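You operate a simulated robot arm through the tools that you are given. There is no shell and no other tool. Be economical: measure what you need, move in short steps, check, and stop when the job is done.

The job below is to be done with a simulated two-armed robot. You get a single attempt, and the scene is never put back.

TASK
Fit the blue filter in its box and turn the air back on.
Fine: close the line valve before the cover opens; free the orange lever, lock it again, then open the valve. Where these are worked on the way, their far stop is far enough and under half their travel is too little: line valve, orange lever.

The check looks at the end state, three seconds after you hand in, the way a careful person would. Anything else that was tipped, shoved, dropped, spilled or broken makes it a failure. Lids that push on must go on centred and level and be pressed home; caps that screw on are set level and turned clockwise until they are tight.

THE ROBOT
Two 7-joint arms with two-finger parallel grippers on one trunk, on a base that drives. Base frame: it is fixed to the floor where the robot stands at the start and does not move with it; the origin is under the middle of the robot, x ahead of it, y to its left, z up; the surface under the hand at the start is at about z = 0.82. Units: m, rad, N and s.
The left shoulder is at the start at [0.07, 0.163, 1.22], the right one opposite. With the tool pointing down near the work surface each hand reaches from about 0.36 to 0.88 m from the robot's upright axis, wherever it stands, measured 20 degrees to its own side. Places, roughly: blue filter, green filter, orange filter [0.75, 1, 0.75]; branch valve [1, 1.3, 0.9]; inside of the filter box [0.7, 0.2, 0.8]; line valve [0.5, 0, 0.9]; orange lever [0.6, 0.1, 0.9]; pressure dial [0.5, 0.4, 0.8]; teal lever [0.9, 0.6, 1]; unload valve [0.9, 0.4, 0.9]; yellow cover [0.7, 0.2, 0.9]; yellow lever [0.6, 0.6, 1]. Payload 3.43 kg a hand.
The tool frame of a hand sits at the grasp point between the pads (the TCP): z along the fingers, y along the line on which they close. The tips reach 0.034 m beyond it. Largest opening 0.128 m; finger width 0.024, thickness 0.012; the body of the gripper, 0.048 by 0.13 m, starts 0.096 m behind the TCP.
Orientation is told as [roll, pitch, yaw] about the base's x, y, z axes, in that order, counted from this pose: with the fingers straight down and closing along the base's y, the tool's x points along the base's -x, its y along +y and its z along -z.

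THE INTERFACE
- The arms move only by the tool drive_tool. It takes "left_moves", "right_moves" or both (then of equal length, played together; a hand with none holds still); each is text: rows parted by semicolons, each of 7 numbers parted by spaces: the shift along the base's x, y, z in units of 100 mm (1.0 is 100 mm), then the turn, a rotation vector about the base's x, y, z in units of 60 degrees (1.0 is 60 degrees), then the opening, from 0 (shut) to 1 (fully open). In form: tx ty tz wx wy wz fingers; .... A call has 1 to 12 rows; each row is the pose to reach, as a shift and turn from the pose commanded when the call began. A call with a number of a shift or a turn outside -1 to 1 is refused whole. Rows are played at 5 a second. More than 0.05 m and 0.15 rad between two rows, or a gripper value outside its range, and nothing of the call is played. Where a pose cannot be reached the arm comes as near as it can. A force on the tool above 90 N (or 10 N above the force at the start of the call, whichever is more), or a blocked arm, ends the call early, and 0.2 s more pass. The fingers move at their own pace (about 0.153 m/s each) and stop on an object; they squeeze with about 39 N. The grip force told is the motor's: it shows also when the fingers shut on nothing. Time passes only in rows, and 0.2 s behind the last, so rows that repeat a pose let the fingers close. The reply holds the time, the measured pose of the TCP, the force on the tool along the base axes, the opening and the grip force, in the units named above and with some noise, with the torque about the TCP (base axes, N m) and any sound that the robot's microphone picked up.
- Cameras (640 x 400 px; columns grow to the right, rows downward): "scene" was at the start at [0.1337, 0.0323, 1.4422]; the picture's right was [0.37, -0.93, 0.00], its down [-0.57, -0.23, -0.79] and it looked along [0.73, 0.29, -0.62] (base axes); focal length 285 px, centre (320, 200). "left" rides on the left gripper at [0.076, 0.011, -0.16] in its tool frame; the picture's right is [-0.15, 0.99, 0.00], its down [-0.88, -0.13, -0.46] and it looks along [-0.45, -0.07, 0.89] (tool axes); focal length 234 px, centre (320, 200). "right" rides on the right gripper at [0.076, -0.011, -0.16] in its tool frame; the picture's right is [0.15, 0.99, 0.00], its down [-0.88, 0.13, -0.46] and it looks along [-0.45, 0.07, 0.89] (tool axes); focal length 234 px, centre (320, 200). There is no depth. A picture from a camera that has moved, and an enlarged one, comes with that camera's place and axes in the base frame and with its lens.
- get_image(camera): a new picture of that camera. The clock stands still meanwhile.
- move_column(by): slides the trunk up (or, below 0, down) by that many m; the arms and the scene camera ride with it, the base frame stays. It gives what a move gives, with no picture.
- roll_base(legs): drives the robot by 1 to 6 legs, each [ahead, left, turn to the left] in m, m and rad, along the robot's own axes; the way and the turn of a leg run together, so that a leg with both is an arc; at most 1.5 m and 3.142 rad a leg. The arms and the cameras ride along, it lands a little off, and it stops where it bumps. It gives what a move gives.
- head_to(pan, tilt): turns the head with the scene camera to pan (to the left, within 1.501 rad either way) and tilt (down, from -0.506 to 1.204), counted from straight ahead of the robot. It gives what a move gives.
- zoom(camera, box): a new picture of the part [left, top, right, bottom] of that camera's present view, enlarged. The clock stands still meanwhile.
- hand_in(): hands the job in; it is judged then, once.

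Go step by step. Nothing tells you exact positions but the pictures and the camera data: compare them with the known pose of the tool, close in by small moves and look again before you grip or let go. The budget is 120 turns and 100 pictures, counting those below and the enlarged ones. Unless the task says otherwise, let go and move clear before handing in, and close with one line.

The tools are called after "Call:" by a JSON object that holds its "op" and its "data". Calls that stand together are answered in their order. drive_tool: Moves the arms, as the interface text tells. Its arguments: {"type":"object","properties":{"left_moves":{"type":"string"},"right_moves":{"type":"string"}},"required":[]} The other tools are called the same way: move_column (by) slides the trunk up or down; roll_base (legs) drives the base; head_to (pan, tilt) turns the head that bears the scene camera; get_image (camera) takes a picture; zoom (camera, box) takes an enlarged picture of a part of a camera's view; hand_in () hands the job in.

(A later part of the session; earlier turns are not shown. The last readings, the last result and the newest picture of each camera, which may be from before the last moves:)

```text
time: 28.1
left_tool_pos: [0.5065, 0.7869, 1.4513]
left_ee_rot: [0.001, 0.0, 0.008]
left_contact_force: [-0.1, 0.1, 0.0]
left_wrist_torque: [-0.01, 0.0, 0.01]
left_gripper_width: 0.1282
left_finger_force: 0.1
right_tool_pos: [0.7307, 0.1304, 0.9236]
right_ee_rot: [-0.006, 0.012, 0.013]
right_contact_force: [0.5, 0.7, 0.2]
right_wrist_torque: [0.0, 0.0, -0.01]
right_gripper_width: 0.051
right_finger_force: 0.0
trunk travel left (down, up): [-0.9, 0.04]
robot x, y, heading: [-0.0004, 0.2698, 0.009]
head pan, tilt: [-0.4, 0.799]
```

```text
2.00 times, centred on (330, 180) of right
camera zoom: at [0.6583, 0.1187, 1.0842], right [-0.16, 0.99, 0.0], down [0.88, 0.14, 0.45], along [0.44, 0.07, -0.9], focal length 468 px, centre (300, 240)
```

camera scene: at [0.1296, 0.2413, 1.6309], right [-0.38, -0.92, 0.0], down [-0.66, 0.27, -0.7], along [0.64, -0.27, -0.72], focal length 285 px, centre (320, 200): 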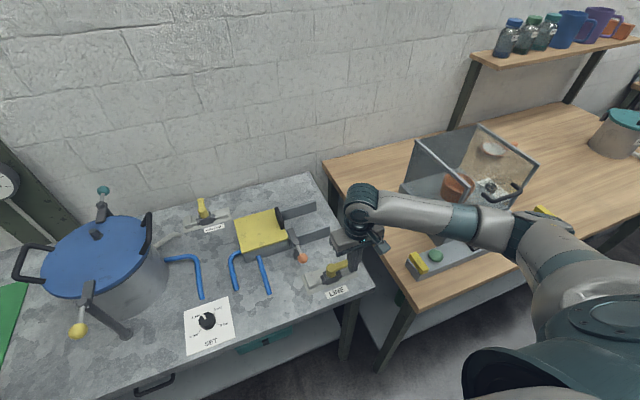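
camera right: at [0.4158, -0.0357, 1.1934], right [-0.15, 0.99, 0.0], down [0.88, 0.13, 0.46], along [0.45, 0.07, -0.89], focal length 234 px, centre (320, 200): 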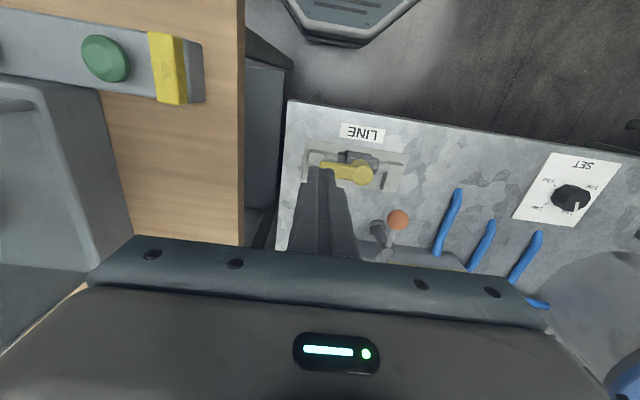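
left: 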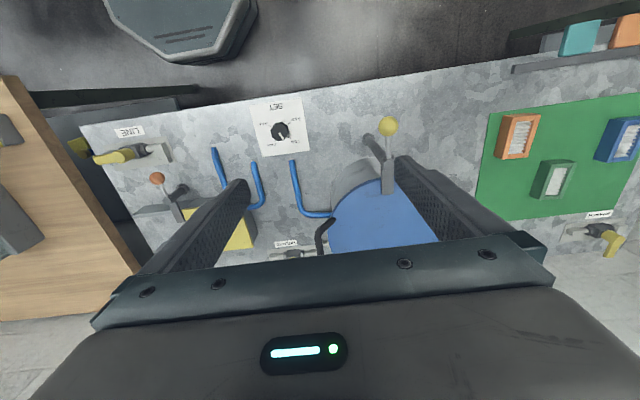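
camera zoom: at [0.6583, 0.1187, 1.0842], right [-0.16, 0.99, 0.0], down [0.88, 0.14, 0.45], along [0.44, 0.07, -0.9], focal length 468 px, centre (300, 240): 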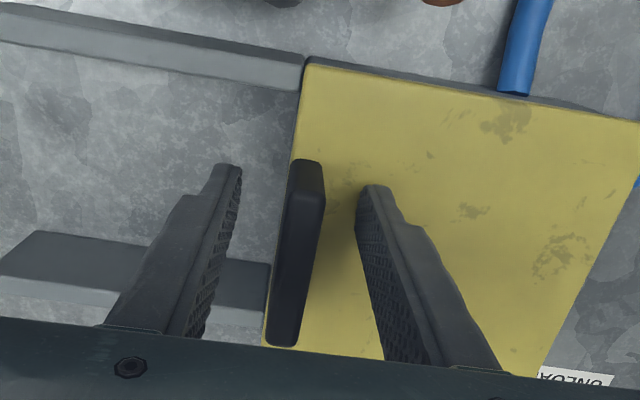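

Call:
{"op": "drive_tool", "data": {"right_moves": "0 0 0 0 0 0 0;0 0 0 0 0 0 0;0 -0.1 0 0 0 0 0;0 -0.2 0 0 0 0 0;0 -0.35 0 0 0 0 0;0 -0.5 0 0 0 0 0;0 -0.65 0 0 0 0 0"}}

Call:
{"op": "zoom", "data": {"camera": "scene", "box": [200, 170, 360, 290]}}

```text
time: 29.7
left_tool_pos: [0.5041, 0.7864, 1.4524]
left_ee_rot: [0.0, -0.002, 0.01]
left_contact_force: [0.1, -0.2, -0.9]
left_wrist_torque: [0.0, -0.01, 0.03]
left_gripper_width: 0.1284
left_finger_force: 0.1
right_tool_pos: [0.7309, 0.0667, 0.9238]
right_ee_rot: [-0.005, 0.013, 0.012]
right_contact_force: [-17.6, 5.3, 2.9]
right_wrist_torque: [0.88, 1.32, -1.12]
right_gripper_width: 0.014
right_finger_force: 45.0
trunk travel left (down, up): [-0.9, 0.04]
robot x, y, heading: [0.0008, 0.2701, 0.011]
head pan, tilt: [-0.4, 0.799]
```

```text
3.33 times, centred on (280, 230) of scene
camera zoom: at [0.1262, 0.2416, 1.6312], right [-0.38, -0.92, 0.0], down [-0.66, 0.27, -0.7], along [0.65, -0.27, -0.72], focal length 949 px, centre (453, 100)
```

zoom: 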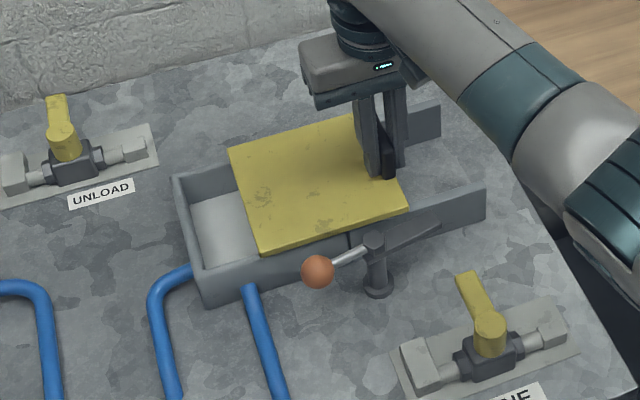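

Call:
{"op": "drive_tool", "data": {"right_moves": "-0.03 0 0 0 0 0 0;-0.04 -0.15 0 0 0 0 0;-0.06 -0.3 0 0 0 0 0;-0.07 -0.45 0 0 0 0 0;-0.08 -0.6 0 0 0 0 0;-0.09 -0.75 0 0 0 0 0"}}

Call:
{"op": "zoom", "data": {"camera": "scene", "box": [200, 170, 360, 290]}}

```text
time: 31.1
left_tool_pos: [0.5108, 0.7888, 1.4484]
left_ee_rot: [-0.001, 0.004, 0.011]
left_contact_force: [-0.1, -0.2, 0.6]
left_wrist_torque: [-0.01, 0.0, 0.0]
left_gripper_width: 0.1281
left_finger_force: 0.1
right_tool_pos: [0.7309, -0.0084, 0.9226]
right_ee_rot: [-0.005, 0.005, 0.013]
right_contact_force: [30.5, 5.6, 4.9]
right_wrist_torque: [0.85, -0.15, -1.1]
right_gripper_width: 0.0143
right_finger_force: 45.2
trunk travel left (down, up): [-0.9, 0.04]
robot x, y, heading: [0.0006, 0.273, 0.015]
head pan, tilt: [-0.4, 0.799]
```

```text
3.33 times, centred on (280, 230) of scene
camera zoom: at [0.1351, 0.2421, 1.6305], right [-0.38, -0.93, 0.0], down [-0.67, 0.27, -0.69], along [0.64, -0.27, -0.72], focal length 949 px, centre (453, 100)
```

zoom: 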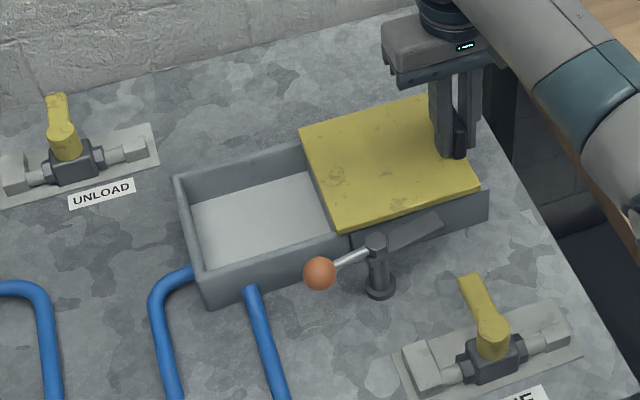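

Call:
{"op": "drive_tool", "data": {"right_moves": "0.06 0 0 0 0 0 0;0.06 -0.1 0 0 0 0 0;0.06 -0.2 0 0 0 0 0;0.06 -0.25 0 0 0 0 0"}}

Call:
{"op": "zoom", "data": {"camera": "scene", "box": [200, 170, 360, 290]}}

```text
time: 32.1
left_tool_pos: [0.5054, 0.7969, 1.4473]
left_ee_rot: [-0.008, 0.001, 0.012]
left_contact_force: [-0.1, 0.1, 0.5]
left_wrist_torque: [0.05, -0.02, 0.0]
left_gripper_width: 0.1279
left_finger_force: 0.0
right_tool_pos: [0.7294, -0.015, 0.9241]
right_ee_rot: [0.005, 0.017, 0.025]
right_contact_force: [-5.7, 57.7, -6.8]
right_wrist_torque: [-0.85, -0.79, -1.03]
right_gripper_width: 0.0141
right_finger_force: 45.0
trunk travel left (down, up): [-0.9, 0.04]
robot x, y, heading: [0.0038, 0.2725, 0.009]
head pan, tilt: [-0.4, 0.799]
```

```text
3.33 times, centred on (280, 230) of scene
camera zoom: at [0.1292, 0.2524, 1.6308], right [-0.38, -0.93, 0.01], down [-0.66, 0.27, -0.7], along [0.65, -0.27, -0.72], focal length 949 px, centre (453, 100)
```

zoom: 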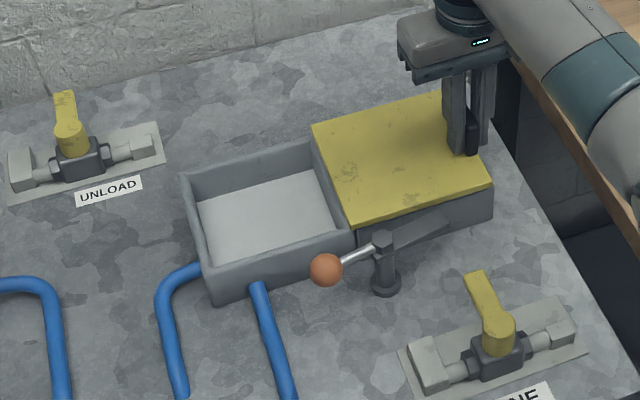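

The cover is fully open and the box is empty. I'll release, lift the right hand clear, and look to the left for the filters and the driving path.

Call:
{"op": "drive_tool", "data": {"right_moves": "0 0.04 0 0 0 0 0;0 0.04 0 0 0 0 0.35;0 0.04 0 0 0 0 0.35;0 0.04 0.3 0 0 0 0.35;0 0.04 0.6 0 0 0 0.35;-0.3 0.04 0.9 0 0 0 0.35;-0.7 0.04 1 0 0 0 0.35;-1 0.04 1 0 0 0 0.35"}}

Call:
{"op": "drive_tool", "data": {"right_moves": "-0.2 0 0.4 0 0 0 0.35;-0.5 0 0.8 0 0 0 0.35;-0.6 0 1 0 0 0 0.35;-0.6 0.1 1 0 0 0 0.35"}}

Call:
{"op": "drive_tool", "data": {"right_moves": "-0.2 0 0.4 0 0 0 0.35;-0.3 0 0.8 0 0 0 0.35;-0.3 0 1 0 0 0 0.35"}}

Call:
{"op": "head_to", "data": {"pan": 0.7, "tilt": 0.8}}

Call:
{"op": "get_image", "data": {"camera": "scene"}}

Call:
{"op": "get_image", "data": {"camera": "left"}}

```text
time: 33.9
left_tool_pos: [0.506, 0.7842, 1.4535]
left_ee_rot: [0.002, -0.002, 0.008]
left_contact_force: [0.6, -0.6, 1.2]
left_wrist_torque: [0.01, -0.02, -0.01]
left_gripper_width: 0.128
left_finger_force: 0.2
right_tool_pos: [0.6255, -0.0334, 1.024]
right_ee_rot: [-0.004, 0.011, 0.012]
right_contact_force: [-0.1, -0.4, -0.2]
right_wrist_torque: [0.0, 0.0, 0.03]
right_gripper_width: 0.0445
right_finger_force: 0.0
trunk travel left (down, up): [-0.9, 0.04]
robot x, y, heading: [0.0039, 0.2755, 0.005]
head pan, tilt: [-0.4, 0.799]
```

```text
time: 34.9
left_tool_pos: [0.5085, 0.7861, 1.4519]
left_ee_rot: [0.0, -0.001, 0.012]
left_contact_force: [0.0, -0.2, -0.8]
left_wrist_torque: [-0.02, -0.01, 0.03]
left_gripper_width: 0.1282
left_finger_force: 0.0
right_tool_pos: [0.569, -0.0179, 1.1222]
right_ee_rot: [-0.005, 0.011, 0.014]
right_contact_force: [0.3, 0.4, 0.0]
right_wrist_torque: [0.0, -0.02, 0.0]
right_gripper_width: 0.045
right_finger_force: 0.1
trunk travel left (down, up): [-0.9, 0.04]
robot x, y, heading: [0.001, 0.2738, 0.011]
head pan, tilt: [-0.4, 0.799]
```

```text
time: 35.7
left_tool_pos: [0.506, 0.7878, 1.4511]
left_ee_rot: [0.0, 0.0, 0.008]
left_contact_force: [0.3, -0.3, 1.1]
left_wrist_torque: [-0.05, 0.0, 0.01]
left_gripper_width: 0.1283
left_finger_force: 0.0
right_tool_pos: [0.5382, -0.0188, 1.2218]
right_ee_rot: [-0.005, 0.012, 0.012]
right_contact_force: [0.2, -0.6, -0.5]
right_wrist_torque: [-0.01, 0.02, 0.0]
right_gripper_width: 0.0447
right_finger_force: 0.0
trunk travel left (down, up): [-0.9, 0.04]
robot x, y, heading: [0.0007, 0.2701, 0.004]
head pan, tilt: [-0.4, 0.799]
```

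```text
time: 37.0
left_tool_pos: [0.5066, 0.7863, 1.4528]
left_ee_rot: [0.0, -0.002, 0.009]
left_contact_force: [-0.4, -0.2, 0.2]
left_wrist_torque: [0.01, 0.0, -0.01]
left_gripper_width: 0.1281
left_finger_force: 0.1
right_tool_pos: [0.5395, -0.0193, 1.2228]
right_ee_rot: [-0.005, 0.011, 0.013]
right_contact_force: [-0.1, -0.1, -0.1]
right_wrist_torque: [0.0, 0.0, -0.01]
right_gripper_width: 0.0446
right_finger_force: 0.1
trunk travel left (down, up): [-0.9, 0.04]
robot x, y, heading: [0.0031, 0.2754, 0.008]
head pan, tilt: [0.7, 0.799]
```

```text
63 pictures are left
camera scene: at [0.1162, 0.3244, 1.6308], right [0.65, -0.76, 0.0], down [-0.54, -0.47, -0.7], along [0.53, 0.45, -0.72], focal length 285 px, centre (320, 200)
```

scene: 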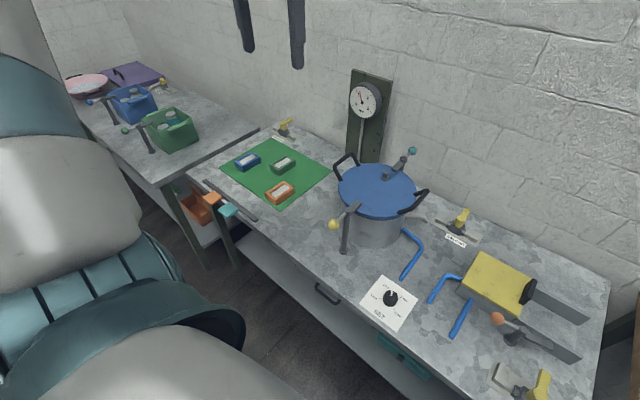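

```text
62 pictures are left
camera left: at [0.4307, 0.7963, 1.6121], right [0.14, 0.99, 0.0], down [0.88, -0.12, 0.46], along [0.45, -0.06, -0.89], focal length 234 px, centre (320, 200)
```

left: 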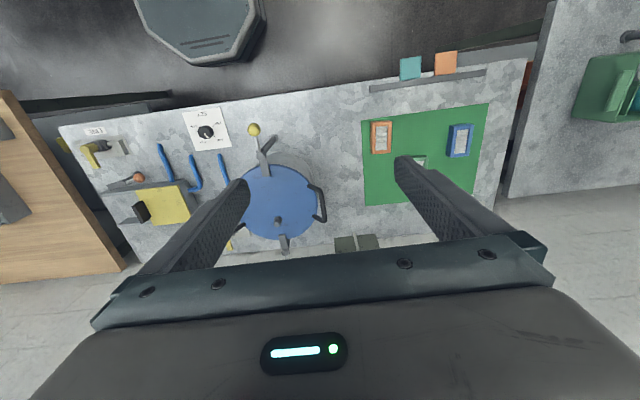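

Call:
{"op": "zoom", "data": {"camera": "scene", "box": [400, 220, 620, 400]}}

Call:
{"op": "zoom", "data": {"camera": "left", "box": [340, 40, 520, 220]}}

```text
2.22 times, centred on (510, 310) of scene
camera zoom: at [0.1162, 0.3244, 1.6308], right [0.65, -0.76, 0.0], down [-0.54, -0.47, -0.7], along [0.53, 0.45, -0.72], focal length 633 px, centre (-102, -44)
```

zoom: 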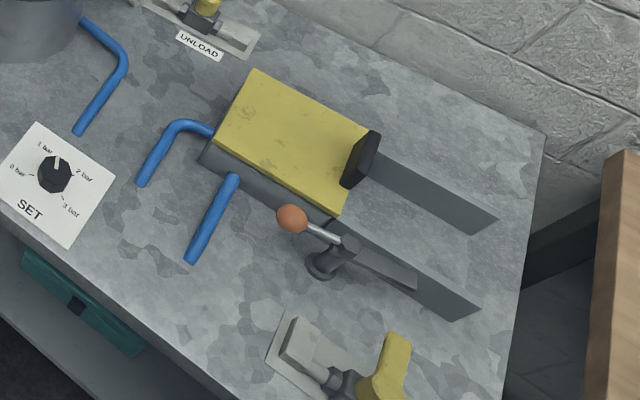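

```text
2.22 times, centred on (430, 130) of left
camera zoom: at [0.4307, 0.7963, 1.6121], right [0.14, 0.99, 0.0], down [0.88, -0.12, 0.46], along [0.45, -0.06, -0.89], focal length 520 px, centre (76, 356)
```

zoom: 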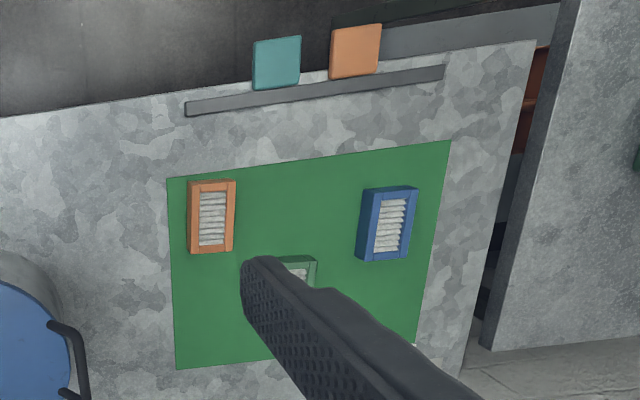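

Important: the cover springs shut by itself, so the right hand has to hold it open while the left inserts the filter. The blue filter is at ≈(0.66,1.22); I'll drive left so the left arm can pick it.

Call:
{"op": "roll_base", "data": {"legs": [[0, 0.65, 0]]}}

Call:
{"op": "head_to", "data": {"pan": 0.35, "tilt": 0.85}}

Call:
{"op": "get_image", "data": {"camera": "scene"}}

```text
time: 40.6
left_tool_pos: [0.4978, 1.4385, 1.4524]
left_ee_rot: [0.001, 0.0, 0.013]
left_contact_force: [0.8, -0.3, 0.3]
left_wrist_torque: [0.02, 0.02, 0.0]
left_gripper_width: 0.1281
left_finger_force: 0.0
right_tool_pos: [0.5325, 0.6343, 1.2226]
right_ee_rot: [-0.004, 0.01, 0.016]
right_contact_force: [-1.0, -0.8, 0.4]
right_wrist_torque: [0.01, -0.03, 0.01]
right_gripper_width: 0.0451
right_finger_force: 0.0
trunk travel left (down, up): [-0.9, 0.04]
robot x, y, heading: [-0.0088, 0.9251, 0.011]
head pan, tilt: [0.7, 0.799]
```

```text
time: 41.5
left_tool_pos: [0.4995, 1.4413, 1.4513]
left_ee_rot: [0.002, 0.0, 0.015]
left_contact_force: [0.8, -0.4, 0.2]
left_wrist_torque: [-0.01, 0.01, 0.0]
left_gripper_width: 0.1282
left_finger_force: 0.1
right_tool_pos: [0.5314, 0.6347, 1.2223]
right_ee_rot: [-0.005, 0.011, 0.016]
right_contact_force: [-0.6, 0.3, 0.6]
right_wrist_torque: [0.0, 0.03, -0.01]
right_gripper_width: 0.0448
right_finger_force: 0.1
trunk travel left (down, up): [-0.9, 0.04]
robot x, y, heading: [-0.0062, 0.9243, 0.006]
head pan, tilt: [0.351, 0.85]
```

```text
59 pictures are left
camera scene: at [0.1209, 0.9533, 1.6268], right [0.36, -0.93, 0.0], down [-0.7, -0.27, -0.66], along [0.62, 0.23, -0.75], focal length 285 px, centre (320, 200)
```

scene: 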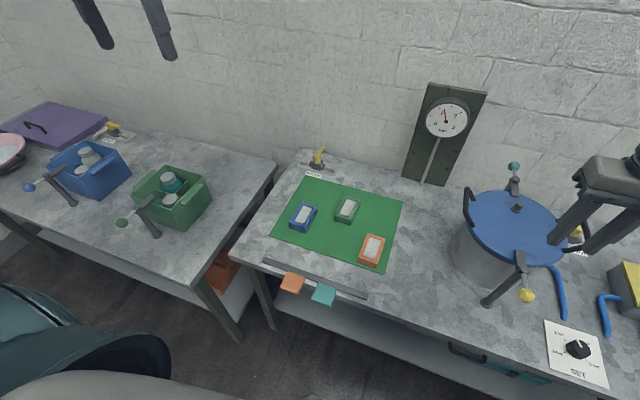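

Call:
{"op": "zoom", "data": {"camera": "scene", "box": [265, 170, 405, 280]}}

Call:
{"op": "drive_tool", "data": {"left_moves": "0.3 -0.3 -0.2 0 0 0 1;0.6 -0.6 -0.4 0 0 0 1;0.9 -0.8 -0.8 0 0 0 1;1 -1 -1 0 0 0 1"}}

Call:
{"op": "drive_tool", "data": {"left_moves": "0.1 -0.3 -0.3 0 0 0 1;0.2 -0.6 -0.6 0 0 0 1;0.4 -0.95 -0.95 0 0 0 1;0.5 -1 -1 0 0 0 1"}}

Call:
{"op": "get_image", "data": {"camera": "left"}}

```text
3.64 times, centred on (335, 225) of scene
camera zoom: at [0.1209, 0.9533, 1.6268], right [0.36, -0.93, 0.0], down [-0.7, -0.27, -0.66], along [0.62, 0.23, -0.75], focal length 1035 px, centre (266, 109)
```

zoom: 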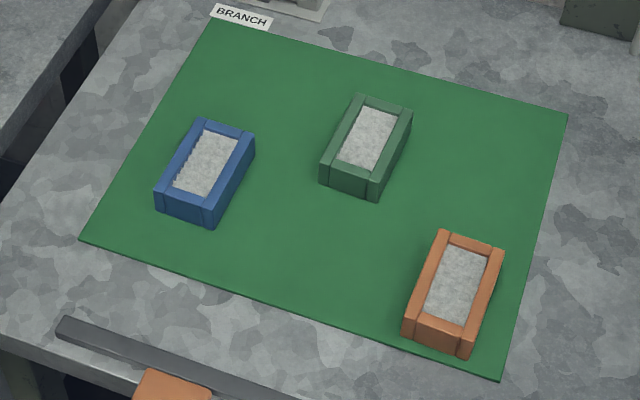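

```text
refused: row 3 steps farther than a row can; nothing moved
```

```text
refused: row 3 steps farther than a row can; nothing moved
```

```text
57 pictures are left
camera left: at [0.4222, 1.4508, 1.6119], right [0.13, 0.99, 0.0], down [0.88, -0.12, 0.46], along [0.45, -0.06, -0.89], focal length 234 px, centre (320, 200)
```

left: 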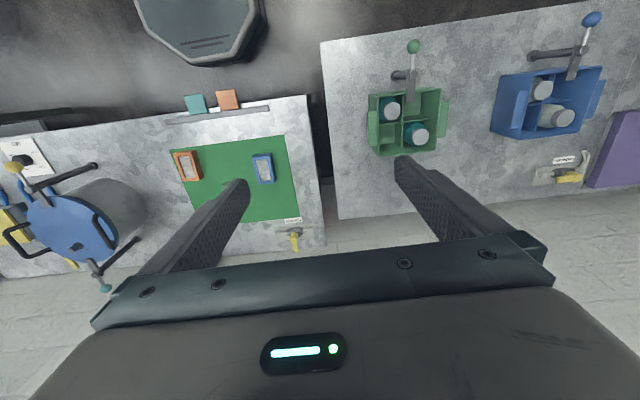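

Call:
{"op": "drive_tool", "data": {"left_moves": "0.18 -0.22 -0.25 0 0 0 0.9;0.36 -0.45 -0.5 0 0 0 0.9;0.54 -0.67 -0.75 0 0 0 0.9;0.72 -0.9 -1 0 0 0 0.9"}}

Call:
{"op": "drive_tool", "data": {"left_moves": "0.2 -0.25 -0.25 0 0 0 0.9;0.4 -0.5 -0.5 0 0 0 0.9;0.6 -0.75 -0.75 0 0 0 0.9;0.8 -1 -1 0 0 0 0.9"}}

Call:
{"op": "drive_tool", "data": {"left_moves": "0.1 -0.15 -0.3 0 0 0 0.9;0.2 -0.3 -0.6 0 0 0 0.9;0.2 -0.3 -1 0 0 0 0.9"}}

Call:
{"op": "get_image", "data": {"camera": "left"}}

```text
time: 42.5
left_tool_pos: [0.5718, 1.3475, 1.3515]
left_ee_rot: [-0.001, 0.002, 0.012]
left_contact_force: [0.3, 0.3, 0.8]
left_wrist_torque: [0.02, 0.01, 0.0]
left_gripper_width: 0.1153
left_finger_force: 0.0
right_tool_pos: [0.5341, 0.634, 1.2218]
right_ee_rot: [-0.003, 0.013, 0.015]
right_contact_force: [-0.8, -0.5, -0.8]
right_wrist_torque: [0.01, 0.02, -0.01]
right_gripper_width: 0.0448
right_finger_force: 0.0
trunk travel left (down, up): [-0.9, 0.04]
robot x, y, heading: [-0.0053, 0.9236, 0.008]
head pan, tilt: [0.351, 0.85]
```

```text
time: 43.5
left_tool_pos: [0.6524, 1.2482, 1.2541]
left_ee_rot: [0.0, -0.001, 0.014]
left_contact_force: [0.9, -0.1, 0.6]
left_wrist_torque: [-0.03, 0.01, 0.04]
left_gripper_width: 0.1152
left_finger_force: 0.0
right_tool_pos: [0.5354, 0.6347, 1.2209]
right_ee_rot: [-0.004, 0.01, 0.015]
right_contact_force: [0.1, -0.4, 0.2]
right_wrist_torque: [-0.01, 0.01, 0.01]
right_gripper_width: 0.0446
right_finger_force: 0.0
trunk travel left (down, up): [-0.9, 0.04]
robot x, y, heading: [-0.0095, 0.9241, 0.009]
head pan, tilt: [0.351, 0.85]
```

```text
time: 44.3
left_tool_pos: [0.6639, 1.2236, 1.1564]
left_ee_rot: [-0.002, -0.003, 0.012]
left_contact_force: [-0.2, 0.9, -0.6]
left_wrist_torque: [0.0, -0.03, 0.0]
left_gripper_width: 0.1149
left_finger_force: 0.1
left hand out of reach, approached as far as the arm can: row 3
right_tool_pos: [0.5321, 0.6349, 1.2224]
right_ee_rot: [-0.004, 0.011, 0.015]
right_contact_force: [0.2, 0.0, -0.2]
right_wrist_torque: [-0.02, 0.01, 0.01]
right_gripper_width: 0.045
right_finger_force: 0.1
trunk travel left (down, up): [-0.9, 0.04]
robot x, y, heading: [-0.0062, 0.9237, 0.015]
head pan, tilt: [0.351, 0.85]
```

```text
56 pictures are left
camera left: at [0.5867, 1.2341, 1.3169], right [0.13, 0.99, 0.0], down [0.88, -0.12, 0.46], along [0.45, -0.06, -0.89], focal length 234 px, centre (320, 200)
```

left: 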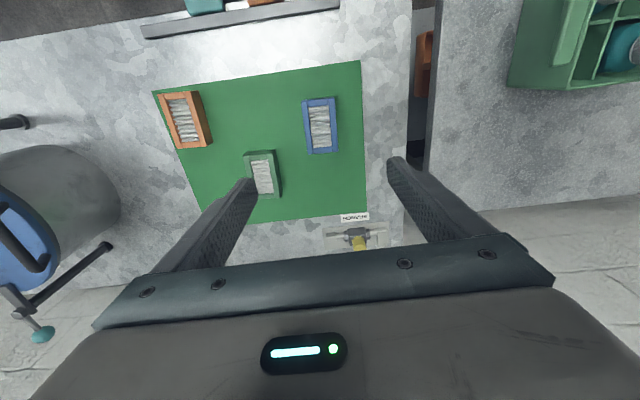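

The left arm is near its reach limit with the trunk high, so I'll raise the right hand and then lower the trunk 0.2 m.

Call:
{"op": "drive_tool", "data": {"right_moves": "-0.2 0 0.4 0 0 0 0.35;-0.4 0 0.8 0 0 0 0.35;-0.5 0 1 0 0 0 0.35", "left_moves": "0 0 0.2 0 0 0 0.9;0 0 0.4 0 0 0 0.9;0 0 0.5 0 0 0 0.9"}}

Call:
{"op": "drive_tool", "data": {"right_moves": "-0.1 0 0.4 0 0 0 0.35;-0.2 0 0.8 0 0 0 0.35;-0.2 0 1 0 0 0 0.35"}}

Call:
{"op": "move_column", "data": {"by": -0.2}}

Call:
{"op": "get_image", "data": {"camera": "left"}}

```text
time: 45.1
left_tool_pos: [0.6635, 1.2243, 1.2047]
left_ee_rot: [0.0, -0.001, 0.012]
left_contact_force: [-0.3, 0.3, -0.6]
left_wrist_torque: [-0.04, -0.01, -0.02]
left_gripper_width: 0.1156
left_finger_force: 0.0
right_tool_pos: [0.4839, 0.6342, 1.3242]
right_ee_rot: [-0.006, 0.012, 0.017]
right_contact_force: [-0.9, 0.2, 0.6]
right_wrist_torque: [-0.01, 0.0, 0.02]
right_gripper_width: 0.045
right_finger_force: 0.0
trunk travel left (down, up): [-0.9, 0.04]
robot x, y, heading: [-0.0053, 0.9216, 0.014]
head pan, tilt: [0.351, 0.85]
```

```text
time: 45.9
left_tool_pos: [0.6651, 1.2247, 1.2043]
left_ee_rot: [0.0, -0.001, 0.012]
left_contact_force: [0.7, -0.8, -0.2]
left_wrist_torque: [0.04, 0.03, -0.04]
left_gripper_width: 0.1152
left_finger_force: 0.1
right_tool_pos: [0.4625, 0.6348, 1.4253]
right_ee_rot: [-0.003, 0.012, 0.015]
right_contact_force: [-0.8, 0.9, 0.9]
right_wrist_torque: [-0.03, -0.04, 0.01]
right_gripper_width: 0.0446
right_finger_force: 0.1
trunk travel left (down, up): [-0.9, 0.04]
robot x, y, heading: [-0.0015, 0.9217, 0.011]
head pan, tilt: [0.351, 0.85]
```

```text
time: 48.0
left_tool_pos: [0.6639, 1.2258, 1.0046]
left_ee_rot: [-0.001, 0.0, 0.011]
left_contact_force: [-0.5, -1.2, -0.1]
left_wrist_torque: [0.04, 0.02, 0.01]
left_gripper_width: 0.1152
left_finger_force: 0.0
right_tool_pos: [0.4609, 0.636, 1.2256]
right_ee_rot: [-0.003, 0.009, 0.016]
right_contact_force: [0.2, 0.5, 0.5]
right_wrist_torque: [-0.01, -0.01, 0.02]
right_gripper_width: 0.0447
right_finger_force: 0.0
trunk travel left (down, up): [-0.7, 0.24]
robot x, y, heading: [-0.004, 0.9233, 0.01]
head pan, tilt: [0.351, 0.85]
```

```text
55 pictures are left
camera left: at [0.587, 1.2346, 1.1652], right [0.13, 0.99, 0.0], down [0.88, -0.12, 0.46], along [0.45, -0.06, -0.89], focal length 234 px, centre (320, 200)
```

left: 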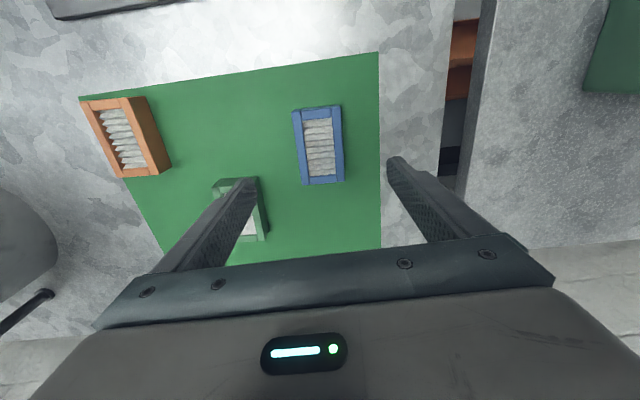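

Call:
{"op": "drive_tool", "data": {"left_moves": "0.04 -0.01 -0.4 0 0 0 0.75;0.04 -0.01 -0.8 0 0 0 0.75;0.04 -0.01 -1 0 0 0 0.75"}}

Call:
{"op": "zoom", "data": {"camera": "left", "box": [180, 60, 460, 260]}}

Call:
{"op": "zoom", "data": {"camera": "scene", "box": [255, 150, 395, 270]}}

```text
time: 48.8
left_tool_pos: [0.6454, 1.234, 0.9206]
left_ee_rot: [0.0, -0.003, 0.012]
left_contact_force: [-0.1, 0.6, 0.0]
left_wrist_torque: [-0.02, -0.03, -0.03]
left_gripper_width: 0.096
left_finger_force: 0.1
left hand out of reach, approached as far as the arm can: row 2, 3
right_tool_pos: [0.4608, 0.634, 1.2245]
right_ee_rot: [-0.003, 0.012, 0.015]
right_contact_force: [0.4, -0.3, 0.4]
right_wrist_torque: [-0.01, -0.01, -0.01]
right_gripper_width: 0.0448
right_finger_force: 0.2
trunk travel left (down, up): [-0.7, 0.24]
robot x, y, heading: [-0.0009, 0.9233, 0.011]
head pan, tilt: [0.351, 0.85]
```

```text
2.00 times, centred on (320, 160) of left
camera zoom: at [0.5694, 1.2444, 1.0818], right [0.14, 0.99, 0.0], down [0.88, -0.12, 0.46], along [0.45, -0.06, -0.89], focal length 468 px, centre (320, 280)
```

zoom: 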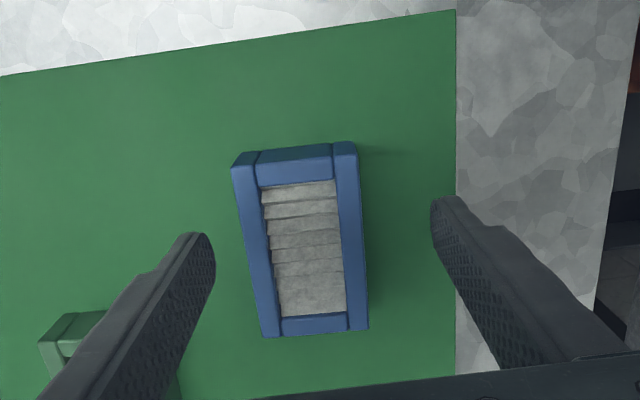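

```text
3.33 times, centred on (325, 210) of scene
camera zoom: at [0.1208, 0.9523, 1.4269], right [0.35, -0.93, 0.0], down [-0.7, -0.27, -0.66], along [0.62, 0.23, -0.75], focal length 949 px, centre (303, 167)
```

zoom: 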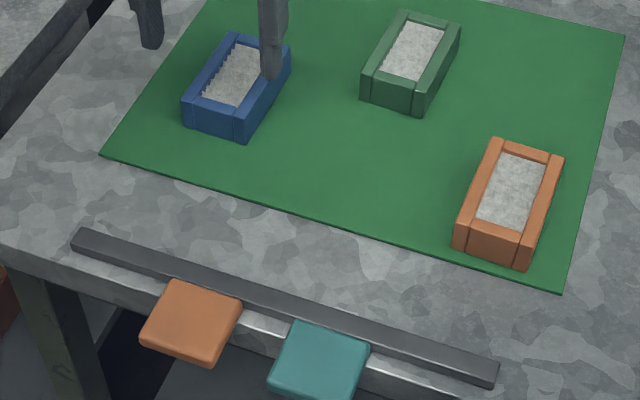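

The arm stalls at z≈0.92 though the spot is close, likely a poor arm branch. I'll retract inward, descend there, and then come forward.

Call:
{"op": "drive_tool", "data": {"left_moves": "-0.3 0 0.2 0 0 0 0.75;-0.6 0 0.2 0 0 0 0.75;-0.95 0 0.2 0 0 0 0.75;-1 0 0.2 0 0 0 0.75"}}

Call:
{"op": "drive_tool", "data": {"left_moves": "0 0 -0.2 0 0 0 0.75;0 0 -0.4 0 0 0 0.75;0 0 -0.4 0 0 0 0.75"}}

Call:
{"op": "get_image", "data": {"camera": "scene"}}

```text
time: 49.8
left_tool_pos: [0.5456, 1.2358, 0.9416]
left_ee_rot: [0.001, -0.001, 0.012]
left_contact_force: [0.2, 0.1, 0.3]
left_wrist_torque: [-0.01, -0.01, -0.02]
left_gripper_width: 0.0961
left_finger_force: 0.2
right_tool_pos: [0.4611, 0.6336, 1.2253]
right_ee_rot: [-0.004, 0.012, 0.016]
right_contact_force: [-0.5, 0.0, 0.1]
right_wrist_torque: [-0.01, -0.03, 0.01]
right_gripper_width: 0.0451
right_finger_force: 0.1
trunk travel left (down, up): [-0.7, 0.24]
robot x, y, heading: [-0.0047, 0.9206, 0.007]
head pan, tilt: [0.351, 0.85]
```

```text
time: 50.6
left_tool_pos: [0.5464, 1.2371, 0.9003]
left_ee_rot: [0.001, 0.0, 0.014]
left_contact_force: [-0.2, -0.1, -0.4]
left_wrist_torque: [0.0, -0.01, 0.0]
left_gripper_width: 0.096
left_finger_force: 0.2
right_tool_pos: [0.4612, 0.6338, 1.2256]
right_ee_rot: [-0.004, 0.01, 0.015]
right_contact_force: [-0.1, 0.1, -0.3]
right_wrist_torque: [0.0, 0.01, 0.02]
right_gripper_width: 0.0448
right_finger_force: 0.0
trunk travel left (down, up): [-0.7, 0.24]
robot x, y, heading: [-0.0041, 0.9227, 0.013]
head pan, tilt: [0.351, 0.85]
```

```text
52 pictures are left
camera scene: at [0.1205, 0.9524, 1.4269], right [0.35, -0.93, 0.0], down [-0.7, -0.27, -0.66], along [0.62, 0.23, -0.75], focal length 285 px, centre (320, 200)
```

scene: 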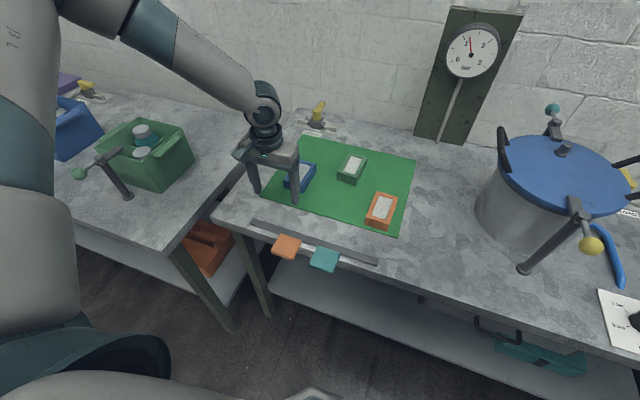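

Call:
{"op": "drive_tool", "data": {"left_moves": "0.3 -0.02 0 0 0 0 0.75;0.6 -0.04 0 0 0 0 0.75;0.95 -0.08 0 0 0 0 0.75;1 -0.1 0 0 0 0 0.75"}}

```text
time: 51.6
left_tool_pos: [0.6342, 1.2338, 0.9081]
left_ee_rot: [-0.001, -0.001, 0.012]
left_contact_force: [0.1, 0.1, -0.2]
left_wrist_torque: [-0.01, -0.05, -0.02]
left_gripper_width: 0.0962
left_finger_force: 0.0
left hand out of reach, approached as far as the arm can: row 3, 4
right_tool_pos: [0.4606, 0.634, 1.2252]
right_ee_rot: [-0.004, 0.011, 0.016]
right_contact_force: [-0.4, 0.0, 1.3]
right_wrist_torque: [0.02, -0.03, 0.0]
right_gripper_width: 0.045
right_finger_force: 0.0
trunk travel left (down, up): [-0.7, 0.24]
robot x, y, heading: [-0.008, 0.9257, 0.013]
head pan, tilt: [0.351, 0.85]
```

The reach limit seems tied to the outward arm branch, so I'll lift, shift the base left 0.22 m, and work with the left hand more in front of the robot.

Call:
{"op": "drive_tool", "data": {"left_moves": "-0.2 -0.1 0.35 0 0 0 0.75;-0.5 -0.3 0.7 0 0 0 0.75;-0.5 -0.6 1 0 0 0 0.75;-0.5 -1 1 0 0 0 0.75"}}

Call:
{"op": "drive_tool", "data": {"left_moves": "0 -0.4 0.1 0 0 0 0.75;0 -0.8 0.2 0 0 0 0.75;0 -1 0.2 0 0 0 0.75"}}

Call:
{"op": "roll_base", "data": {"legs": [[0.04, 0.22, 0]]}}

Call:
{"op": "get_image", "data": {"camera": "scene"}}

```text
refused: row 2 steps farther than a row can; nothing moved
```

```text
time: 52.4
left_tool_pos: [0.6089, 1.1665, 0.9457]
left_ee_rot: [-0.002, 0.001, 0.012]
left_contact_force: [0.7, -0.6, 1.1]
left_wrist_torque: [-0.01, 0.01, -0.01]
left_gripper_width: 0.096
left_finger_force: 0.0
left hand out of reach, approached as far as the arm can: row 1, 2, 3
right_tool_pos: [0.4612, 0.6344, 1.224]
right_ee_rot: [-0.005, 0.014, 0.015]
right_contact_force: [0.3, 0.1, 0.0]
right_wrist_torque: [-0.04, 0.01, -0.02]
right_gripper_width: 0.0447
right_finger_force: 0.1
trunk travel left (down, up): [-0.7, 0.24]
robot x, y, heading: [-0.0047, 0.9264, 0.008]
head pan, tilt: [0.351, 0.85]
```

```text
time: 54.2
left_tool_pos: [0.6459, 1.3917, 0.9459]
left_ee_rot: [-0.001, 0.0, 0.013]
left_contact_force: [0.0, 0.2, 0.2]
left_wrist_torque: [-0.01, -0.02, 0.01]
left_gripper_width: 0.0961
left_finger_force: 0.0
right_tool_pos: [0.4964, 0.86, 1.2247]
right_ee_rot: [-0.005, 0.01, 0.016]
right_contact_force: [-0.6, 0.0, -0.6]
right_wrist_torque: [0.02, -0.02, -0.02]
right_gripper_width: 0.0451
right_finger_force: 0.1
trunk travel left (down, up): [-0.7, 0.24]
robot x, y, heading: [0.0289, 1.1493, 0.013]
head pan, tilt: [0.351, 0.85]
```

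```text
51 pictures are left
camera scene: at [0.1572, 1.1783, 1.4268], right [0.35, -0.93, 0.0], down [-0.7, -0.27, -0.66], along [0.62, 0.23, -0.75], focal length 285 px, centre (320, 200)
```

scene: 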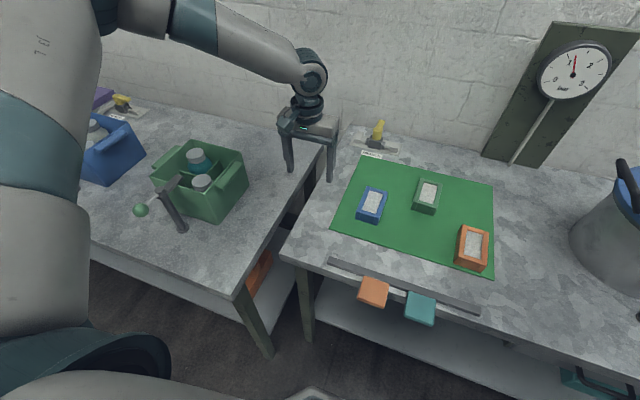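

Call:
{"op": "drive_tool", "data": {"left_moves": "-0.2 -0.1 0.4 0 0 0 0.75;-0.4 -0.2 0.8 0 0 0 0.75;-0.5 -0.5 1 0 0 0 0.75;-0.5 -0.9 1 0 0 0 0.75"}}

Call:
{"op": "drive_tool", "data": {"left_moves": "0 -0.3 0 0 0 0 0.75;0 -0.6 0 0 0 0 0.75;0 -0.8 0 0 0 0 0.75"}}

Call:
{"op": "drive_tool", "data": {"left_moves": "0 0 -0.4 0 0 0 0.75;0.2 0 -0.8 0 0 0 0.75;0.4 0 -1 0 0 0 0.75"}}

Call:
{"op": "get_image", "data": {"camera": "scene"}}

```text
time: 55.2
left_tool_pos: [0.5922, 1.308, 1.0499]
left_ee_rot: [0.0, 0.0, 0.011]
left_contact_force: [-0.1, 0.4, 0.0]
left_wrist_torque: [-0.01, 0.04, -0.03]
left_gripper_width: 0.096
left_finger_force: 0.1
left hand out of reach, approached as far as the arm can: row 4
right_tool_pos: [0.4997, 0.8601, 1.2243]
right_ee_rot: [-0.003, 0.013, 0.015]
right_contact_force: [0.0, 0.4, -1.1]
right_wrist_torque: [0.02, 0.01, 0.03]
right_gripper_width: 0.0447
right_finger_force: 0.0
trunk travel left (down, up): [-0.7, 0.24]
robot x, y, heading: [0.0307, 1.1497, 0.016]
head pan, tilt: [0.351, 0.85]
```

```text
time: 56.0
left_tool_pos: [0.5641, 1.2954, 1.0593]
left_ee_rot: [-0.001, -0.002, 0.012]
left_contact_force: [-0.3, 0.0, -0.9]
left_wrist_torque: [0.0, 0.02, 0.01]
left_gripper_width: 0.096
left_finger_force: 0.0
left hand out of reach, approached as far as the arm can: row 1, 2, 3
right_tool_pos: [0.497, 0.8611, 1.2264]
right_ee_rot: [-0.003, 0.011, 0.016]
right_contact_force: [0.8, 0.0, 0.3]
right_wrist_torque: [0.0, -0.01, 0.03]
right_gripper_width: 0.0448
right_finger_force: 0.1
trunk travel left (down, up): [-0.7, 0.24]
robot x, y, heading: [0.0337, 1.1482, 0.015]
head pan, tilt: [0.351, 0.85]
```

```text
time: 56.8
left_tool_pos: [0.5849, 1.3291, 0.9818]
left_ee_rot: [-0.003, -0.002, 0.01]
left_contact_force: [-0.4, 0.1, 0.3]
left_wrist_torque: [0.01, 0.03, -0.02]
left_gripper_width: 0.0961
left_finger_force: 0.0
left hand out of reach, approached as far as the arm can: row 1, 2, 3
right_tool_pos: [0.4979, 0.8612, 1.2253]
right_ee_rot: [-0.003, 0.012, 0.015]
right_contact_force: [-0.1, -0.1, -0.5]
right_wrist_torque: [-0.02, -0.01, -0.02]
right_gripper_width: 0.045
right_finger_force: 0.0
trunk travel left (down, up): [-0.7, 0.24]
robot x, y, heading: [0.0314, 1.1511, 0.013]
head pan, tilt: [0.351, 0.85]
```

```text
50 pictures are left
camera scene: at [0.1576, 1.1789, 1.4268], right [0.35, -0.93, 0.0], down [-0.7, -0.27, -0.66], along [0.62, 0.23, -0.75], focal length 285 px, centre (320, 200)
```

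scene: 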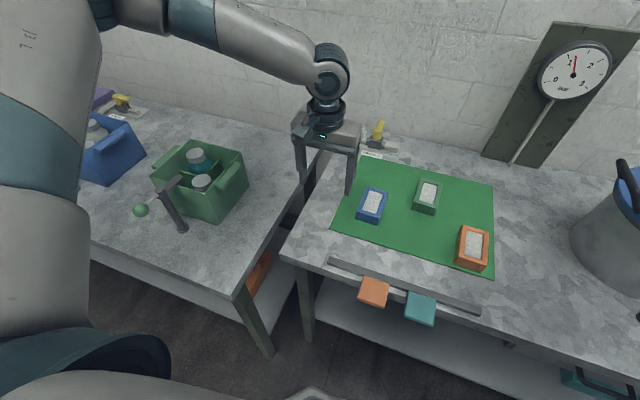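

The left arm sits at some joint limit. I'll try turning the gripper about the vertical to see whether the wrist is the limiting joint.

Call:
{"op": "drive_tool", "data": {"left_moves": "0 0 0.2 0 0 -0.14 0.75;0 0 0.4 0 0 -0.28 0.75;0 0 0.6 0 0 -0.42 0.75;0 0 0.6 0 0 -0.5 0.75;0 -0.3 0.6 0 0 -0.5 0.75;0 -0.6 0.6 0 0 -0.5 0.75;0 -0.9 0.6 0 0 -0.5 0.75"}}

```text
time: 58.4
left_tool_pos: [0.5669, 1.296, 1.0546]
left_ee_rot: [-0.001, -0.001, -0.514]
left_contact_force: [0.2, 1.0, 0.2]
left_wrist_torque: [-0.02, 0.01, -0.07]
left_gripper_width: 0.0959
left_finger_force: 0.0
left hand out of reach, approached as far as the arm can: row 5, 6, 7
right_tool_pos: [0.499, 0.8603, 1.2252]
right_ee_rot: [-0.003, 0.01, 0.016]
right_contact_force: [-0.7, -0.2, -0.3]
right_wrist_torque: [-0.01, 0.02, -0.01]
right_gripper_width: 0.0449
right_finger_force: 0.1
trunk travel left (down, up): [-0.7, 0.24]
robot x, y, heading: [0.0311, 1.1487, 0.013]
head pan, tilt: [0.351, 0.85]
```

Call:
{"op": "drive_tool", "data": {"left_moves": "0 0 0.3 0 0 0.14 0.75;0 0 0.6 0 0 0.28 0.75;0 0 0.9 0 0 0.42 0.75;0 0 1 0 0 0.5 0.75"}}

Call:
{"op": "drive_tool", "data": {"left_moves": "-0.1 -0.1 0.3 0 0 0 0.75;-0.1 -0.3 0.6 0 0 0 0.75;-0.1 -0.5 1 0 0 0 0.75;-0.1 -1 1 0 0 0 0.75"}}

Call:
{"op": "drive_tool", "data": {"left_moves": "0 -0.4 0 0 0 0 0.75;0 -0.8 0 0 0 0 0.75;0 -1 0 0 0 0 0.75"}}

Call:
{"op": "get_image", "data": {"camera": "scene"}}

```text
time: 59.4
left_tool_pos: [0.5674, 1.2967, 1.1533]
left_ee_rot: [-0.001, -0.001, 0.014]
left_contact_force: [-0.2, 0.3, 0.1]
left_wrist_torque: [-0.02, -0.03, 0.02]
left_gripper_width: 0.0961
left_finger_force: 0.0
right_tool_pos: [0.4971, 0.8616, 1.2266]
right_ee_rot: [-0.004, 0.013, 0.017]
right_contact_force: [0.5, -0.4, -0.3]
right_wrist_torque: [0.01, 0.02, 0.01]
right_gripper_width: 0.045
right_finger_force: 0.0
trunk travel left (down, up): [-0.7, 0.24]
robot x, y, heading: [0.0307, 1.1502, 0.012]
head pan, tilt: [0.351, 0.85]
```

```text
time: 60.4
left_tool_pos: [0.5434, 1.2893, 1.2145]
left_ee_rot: [-0.003, 0.0, 0.014]
left_contact_force: [-0.6, 0.0, -0.1]
left_wrist_torque: [0.02, 0.02, -0.02]
left_gripper_width: 0.0962
left_finger_force: 0.1
left hand out of reach, approached as far as the arm can: row 2, 3, 4
right_tool_pos: [0.4991, 0.8617, 1.2249]
right_ee_rot: [-0.003, 0.012, 0.016]
right_contact_force: [0.1, 0.1, 1.1]
right_wrist_torque: [0.02, 0.02, 0.01]
right_gripper_width: 0.0448
right_finger_force: 0.1
trunk travel left (down, up): [-0.7, 0.24]
robot x, y, heading: [0.0301, 1.1495, 0.019]
head pan, tilt: [0.351, 0.85]
```

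```text
time: 61.2
left_tool_pos: [0.5167, 1.2776, 1.1977]
left_ee_rot: [-0.003, -0.003, 0.012]
left_contact_force: [-0.6, -0.4, -0.3]
left_wrist_torque: [-0.01, 0.0, 0.03]
left_gripper_width: 0.0959
left_finger_force: 0.0
left hand out of reach, approached as far as the arm can: row 1, 2, 3
right_tool_pos: [0.4964, 0.861, 1.2251]
right_ee_rot: [-0.003, 0.01, 0.016]
right_contact_force: [0.0, -0.3, 0.3]
right_wrist_torque: [0.03, -0.02, 0.0]
right_gripper_width: 0.0447
right_finger_force: 0.0
trunk travel left (down, up): [-0.7, 0.24]
robot x, y, heading: [0.0316, 1.1521, 0.012]
head pan, tilt: [0.351, 0.85]
```

```text
49 pictures are left
camera scene: at [0.1565, 1.1787, 1.4269], right [0.35, -0.93, 0.0], down [-0.7, -0.27, -0.66], along [0.62, 0.23, -0.75], focal length 285 px, centre (320, 200)
```

scene: 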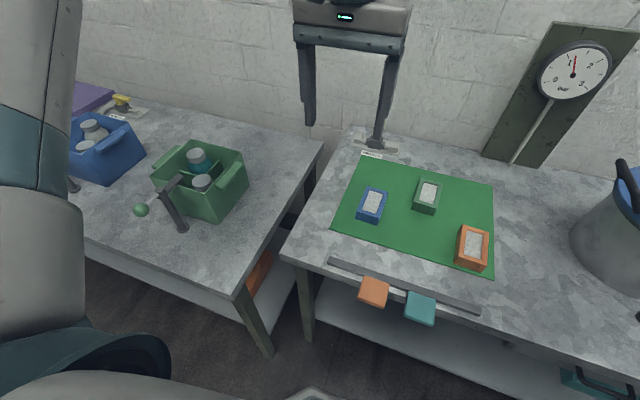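

Call:
{"op": "roll_base", "data": {"legs": [[0, -0.22, 0]]}}

Call:
{"op": "drive_tool", "data": {"left_moves": "-0.2 0.4 -0.1 0 0 0 0.75;-0.4 0.8 -0.2 0 0 0 0.75;-0.6 1 -0.5 0 0 0 0.75;-0.8 1 -0.8 0 0 0 0.75;-1 1 -1 0 0 0 0.75"}}

Call:
{"op": "drive_tool", "data": {"left_moves": "-0.1 0.4 -0.1 0 0 0 0.75;-0.2 0.8 -0.3 0 0 0 0.75;-0.3 1 -0.6 0 0 0 0.75;-0.4 1 -1 0 0 0 0.75"}}

Call:
{"op": "head_to", "data": {"pan": 0.8, "tilt": 0.6}}

Call:
{"op": "get_image", "data": {"camera": "scene"}}

```text
time: 62.9
left_tool_pos: [0.5196, 1.0583, 1.1964]
left_ee_rot: [-0.002, -0.001, 0.016]
left_contact_force: [0.0, 0.2, 0.3]
left_wrist_torque: [0.03, 0.01, -0.01]
left_gripper_width: 0.096
left_finger_force: 0.1
right_tool_pos: [0.5013, 0.6404, 1.2252]
right_ee_rot: [-0.004, 0.01, 0.019]
right_contact_force: [1.1, 0.1, -0.6]
right_wrist_torque: [-0.02, -0.02, -0.01]
right_gripper_width: 0.0447
right_finger_force: 0.1
trunk travel left (down, up): [-0.7, 0.24]
robot x, y, heading: [0.0356, 0.9276, 0.016]
head pan, tilt: [0.351, 0.85]
```

```text
time: 64.1
left_tool_pos: [0.4214, 1.1549, 1.0991]
left_ee_rot: [-0.001, -0.002, 0.017]
left_contact_force: [-1.8, 0.1, -0.6]
left_wrist_torque: [0.03, 0.02, -0.01]
left_gripper_width: 0.0959
left_finger_force: 0.0
right_tool_pos: [0.5015, 0.6402, 1.226]
right_ee_rot: [-0.003, 0.011, 0.019]
right_contact_force: [-0.9, -0.6, -0.8]
right_wrist_torque: [0.01, -0.01, -0.01]
right_gripper_width: 0.0449
right_finger_force: 0.1
trunk travel left (down, up): [-0.7, 0.24]
robot x, y, heading: [0.0321, 0.9316, 0.018]
head pan, tilt: [0.351, 0.85]
```

```text
time: 65.1
left_tool_pos: [0.3981, 1.2632, 0.9997]
left_ee_rot: [-0.003, 0.004, 0.016]
left_contact_force: [0.4, 0.2, 0.6]
left_wrist_torque: [-0.05, 0.02, -0.01]
left_gripper_width: 0.0959
left_finger_force: 0.0
left hand out of reach, approached as far as the arm can: row 4
right_tool_pos: [0.5033, 0.64, 1.2257]
right_ee_rot: [-0.006, 0.011, 0.02]
right_contact_force: [-0.5, 0.6, -0.4]
right_wrist_torque: [-0.03, 0.04, 0.0]
right_gripper_width: 0.0446
right_finger_force: 0.0
trunk travel left (down, up): [-0.7, 0.24]
robot x, y, heading: [0.0301, 0.9264, 0.016]
head pan, tilt: [0.351, 0.85]
```

```text
time: 66.0
left_tool_pos: [0.3965, 1.2612, 1.0008]
left_ee_rot: [-0.002, 0.002, 0.016]
left_contact_force: [-1.4, -0.3, -0.2]
left_wrist_torque: [0.02, -0.02, 0.01]
left_gripper_width: 0.0959
left_finger_force: 0.0
right_tool_pos: [0.5017, 0.6405, 1.2264]
right_ee_rot: [-0.003, 0.012, 0.02]
right_contact_force: [-0.3, 0.6, 0.6]
right_wrist_torque: [0.03, -0.01, 0.02]
right_gripper_width: 0.0449
right_finger_force: 0.1
trunk travel left (down, up): [-0.7, 0.24]
robot x, y, heading: [0.0323, 0.9274, 0.021]
head pan, tilt: [0.799, 0.6]
```

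```text
48 pictures are left
camera scene: at [0.1477, 0.993, 1.4477], right [0.73, -0.69, 0.0], down [-0.39, -0.41, -0.82], along [0.57, 0.6, -0.57], focal length 285 px, centre (320, 200)
```

scene: 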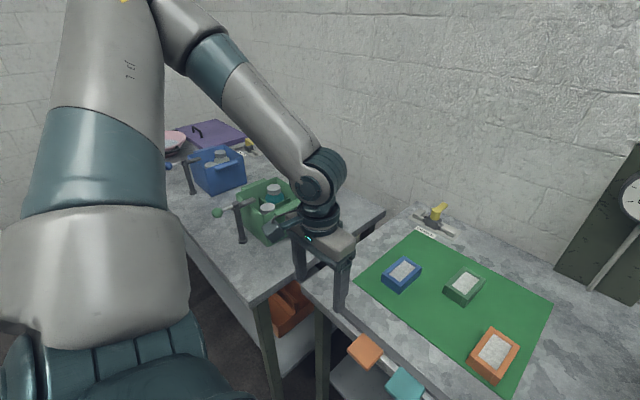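

The left elbow is riding high; outward poses work but with less forward reach. I'll drive forward 0.06 m and approach the filter from there.

Call:
{"op": "roll_base", "data": {"legs": [[0.06, 0, 0]]}}

Call:
{"op": "drive_tool", "data": {"left_moves": "0.4 -0.05 -0.05 0 0 0 0.75;0.8 -0.1 -0.1 0 0 0 0.75;1 -0.2 -0.3 0 0 0 0.75;1 -0.3 -0.6 0 0 0 0.75"}}

```text
time: 66.9
left_tool_pos: [0.4532, 1.2629, 1.0032]
left_ee_rot: [-0.003, -0.001, 0.015]
left_contact_force: [0.0, 0.2, 0.9]
left_wrist_torque: [-0.01, -0.04, -0.02]
left_gripper_width: 0.096
left_finger_force: 0.1
right_tool_pos: [0.5565, 0.6404, 1.2273]
right_ee_rot: [-0.003, 0.01, 0.018]
right_contact_force: [-0.5, -1.8, 0.1]
right_wrist_torque: [0.03, -0.02, 0.0]
right_gripper_width: 0.0446
right_finger_force: 0.1
trunk travel left (down, up): [-0.7, 0.24]
robot x, y, heading: [0.0943, 0.9278, 0.018]
head pan, tilt: [0.799, 0.6]
```

```text
time: 67.9
left_tool_pos: [0.5584, 1.2309, 0.9403]
left_ee_rot: [-0.003, 0.003, 0.016]
left_contact_force: [0.0, -0.2, 0.2]
left_wrist_torque: [0.02, 0.03, 0.0]
left_gripper_width: 0.0959
left_finger_force: 0.1
right_tool_pos: [0.5612, 0.6406, 1.2252]
right_ee_rot: [-0.004, 0.011, 0.017]
right_contact_force: [-0.6, -0.1, -1.1]
right_wrist_torque: [0.02, 0.02, -0.02]
right_gripper_width: 0.0449
right_finger_force: 0.0
trunk travel left (down, up): [-0.7, 0.24]
robot x, y, heading: [0.0894, 0.9302, 0.017]
head pan, tilt: [0.799, 0.6]
```

Call:
{"op": "drive_tool", "data": {"left_moves": "0.4 -0.02 -0.05 0 0 0 0.75;0.8 -0.04 -0.1 0 0 0 0.75;1 -0.05 -0.2 0 0 0 0.75;1 -0.05 -0.3 0 0 0 0.75"}}

Call:
{"op": "zoom", "data": {"camera": "left", "box": [180, 60, 460, 260]}}

```text
time: 68.9
left_tool_pos: [0.6546, 1.2279, 0.9109]
left_ee_rot: [-0.003, 0.002, 0.017]
left_contact_force: [0.3, 0.6, 0.4]
left_wrist_torque: [0.01, -0.02, -0.02]
left_gripper_width: 0.096
left_finger_force: 0.0
right_tool_pos: [0.561, 0.6402, 1.2259]
right_ee_rot: [-0.003, 0.011, 0.018]
right_contact_force: [-0.5, 0.0, -0.5]
right_wrist_torque: [-0.01, 0.01, -0.01]
right_gripper_width: 0.0449
right_finger_force: 0.1
trunk travel left (down, up): [-0.7, 0.24]
robot x, y, heading: [0.0927, 0.929, 0.012]
head pan, tilt: [0.799, 0.6]
```

```text
2.00 times, centred on (320, 160) of left
camera zoom: at [0.5778, 1.2382, 1.0706], right [0.13, 0.99, 0.0], down [0.88, -0.12, 0.45], along [0.45, -0.06, -0.89], focal length 468 px, centre (320, 280)
```

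zoom: 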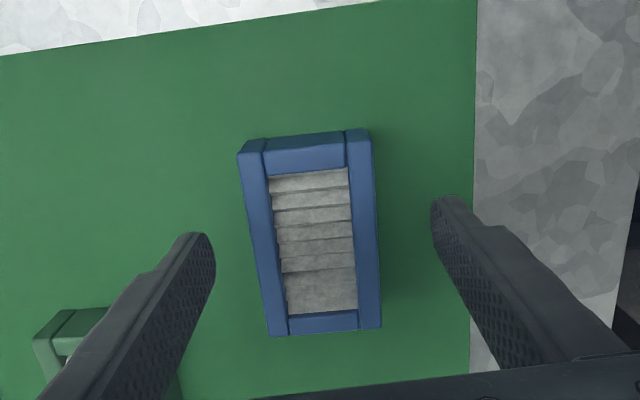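

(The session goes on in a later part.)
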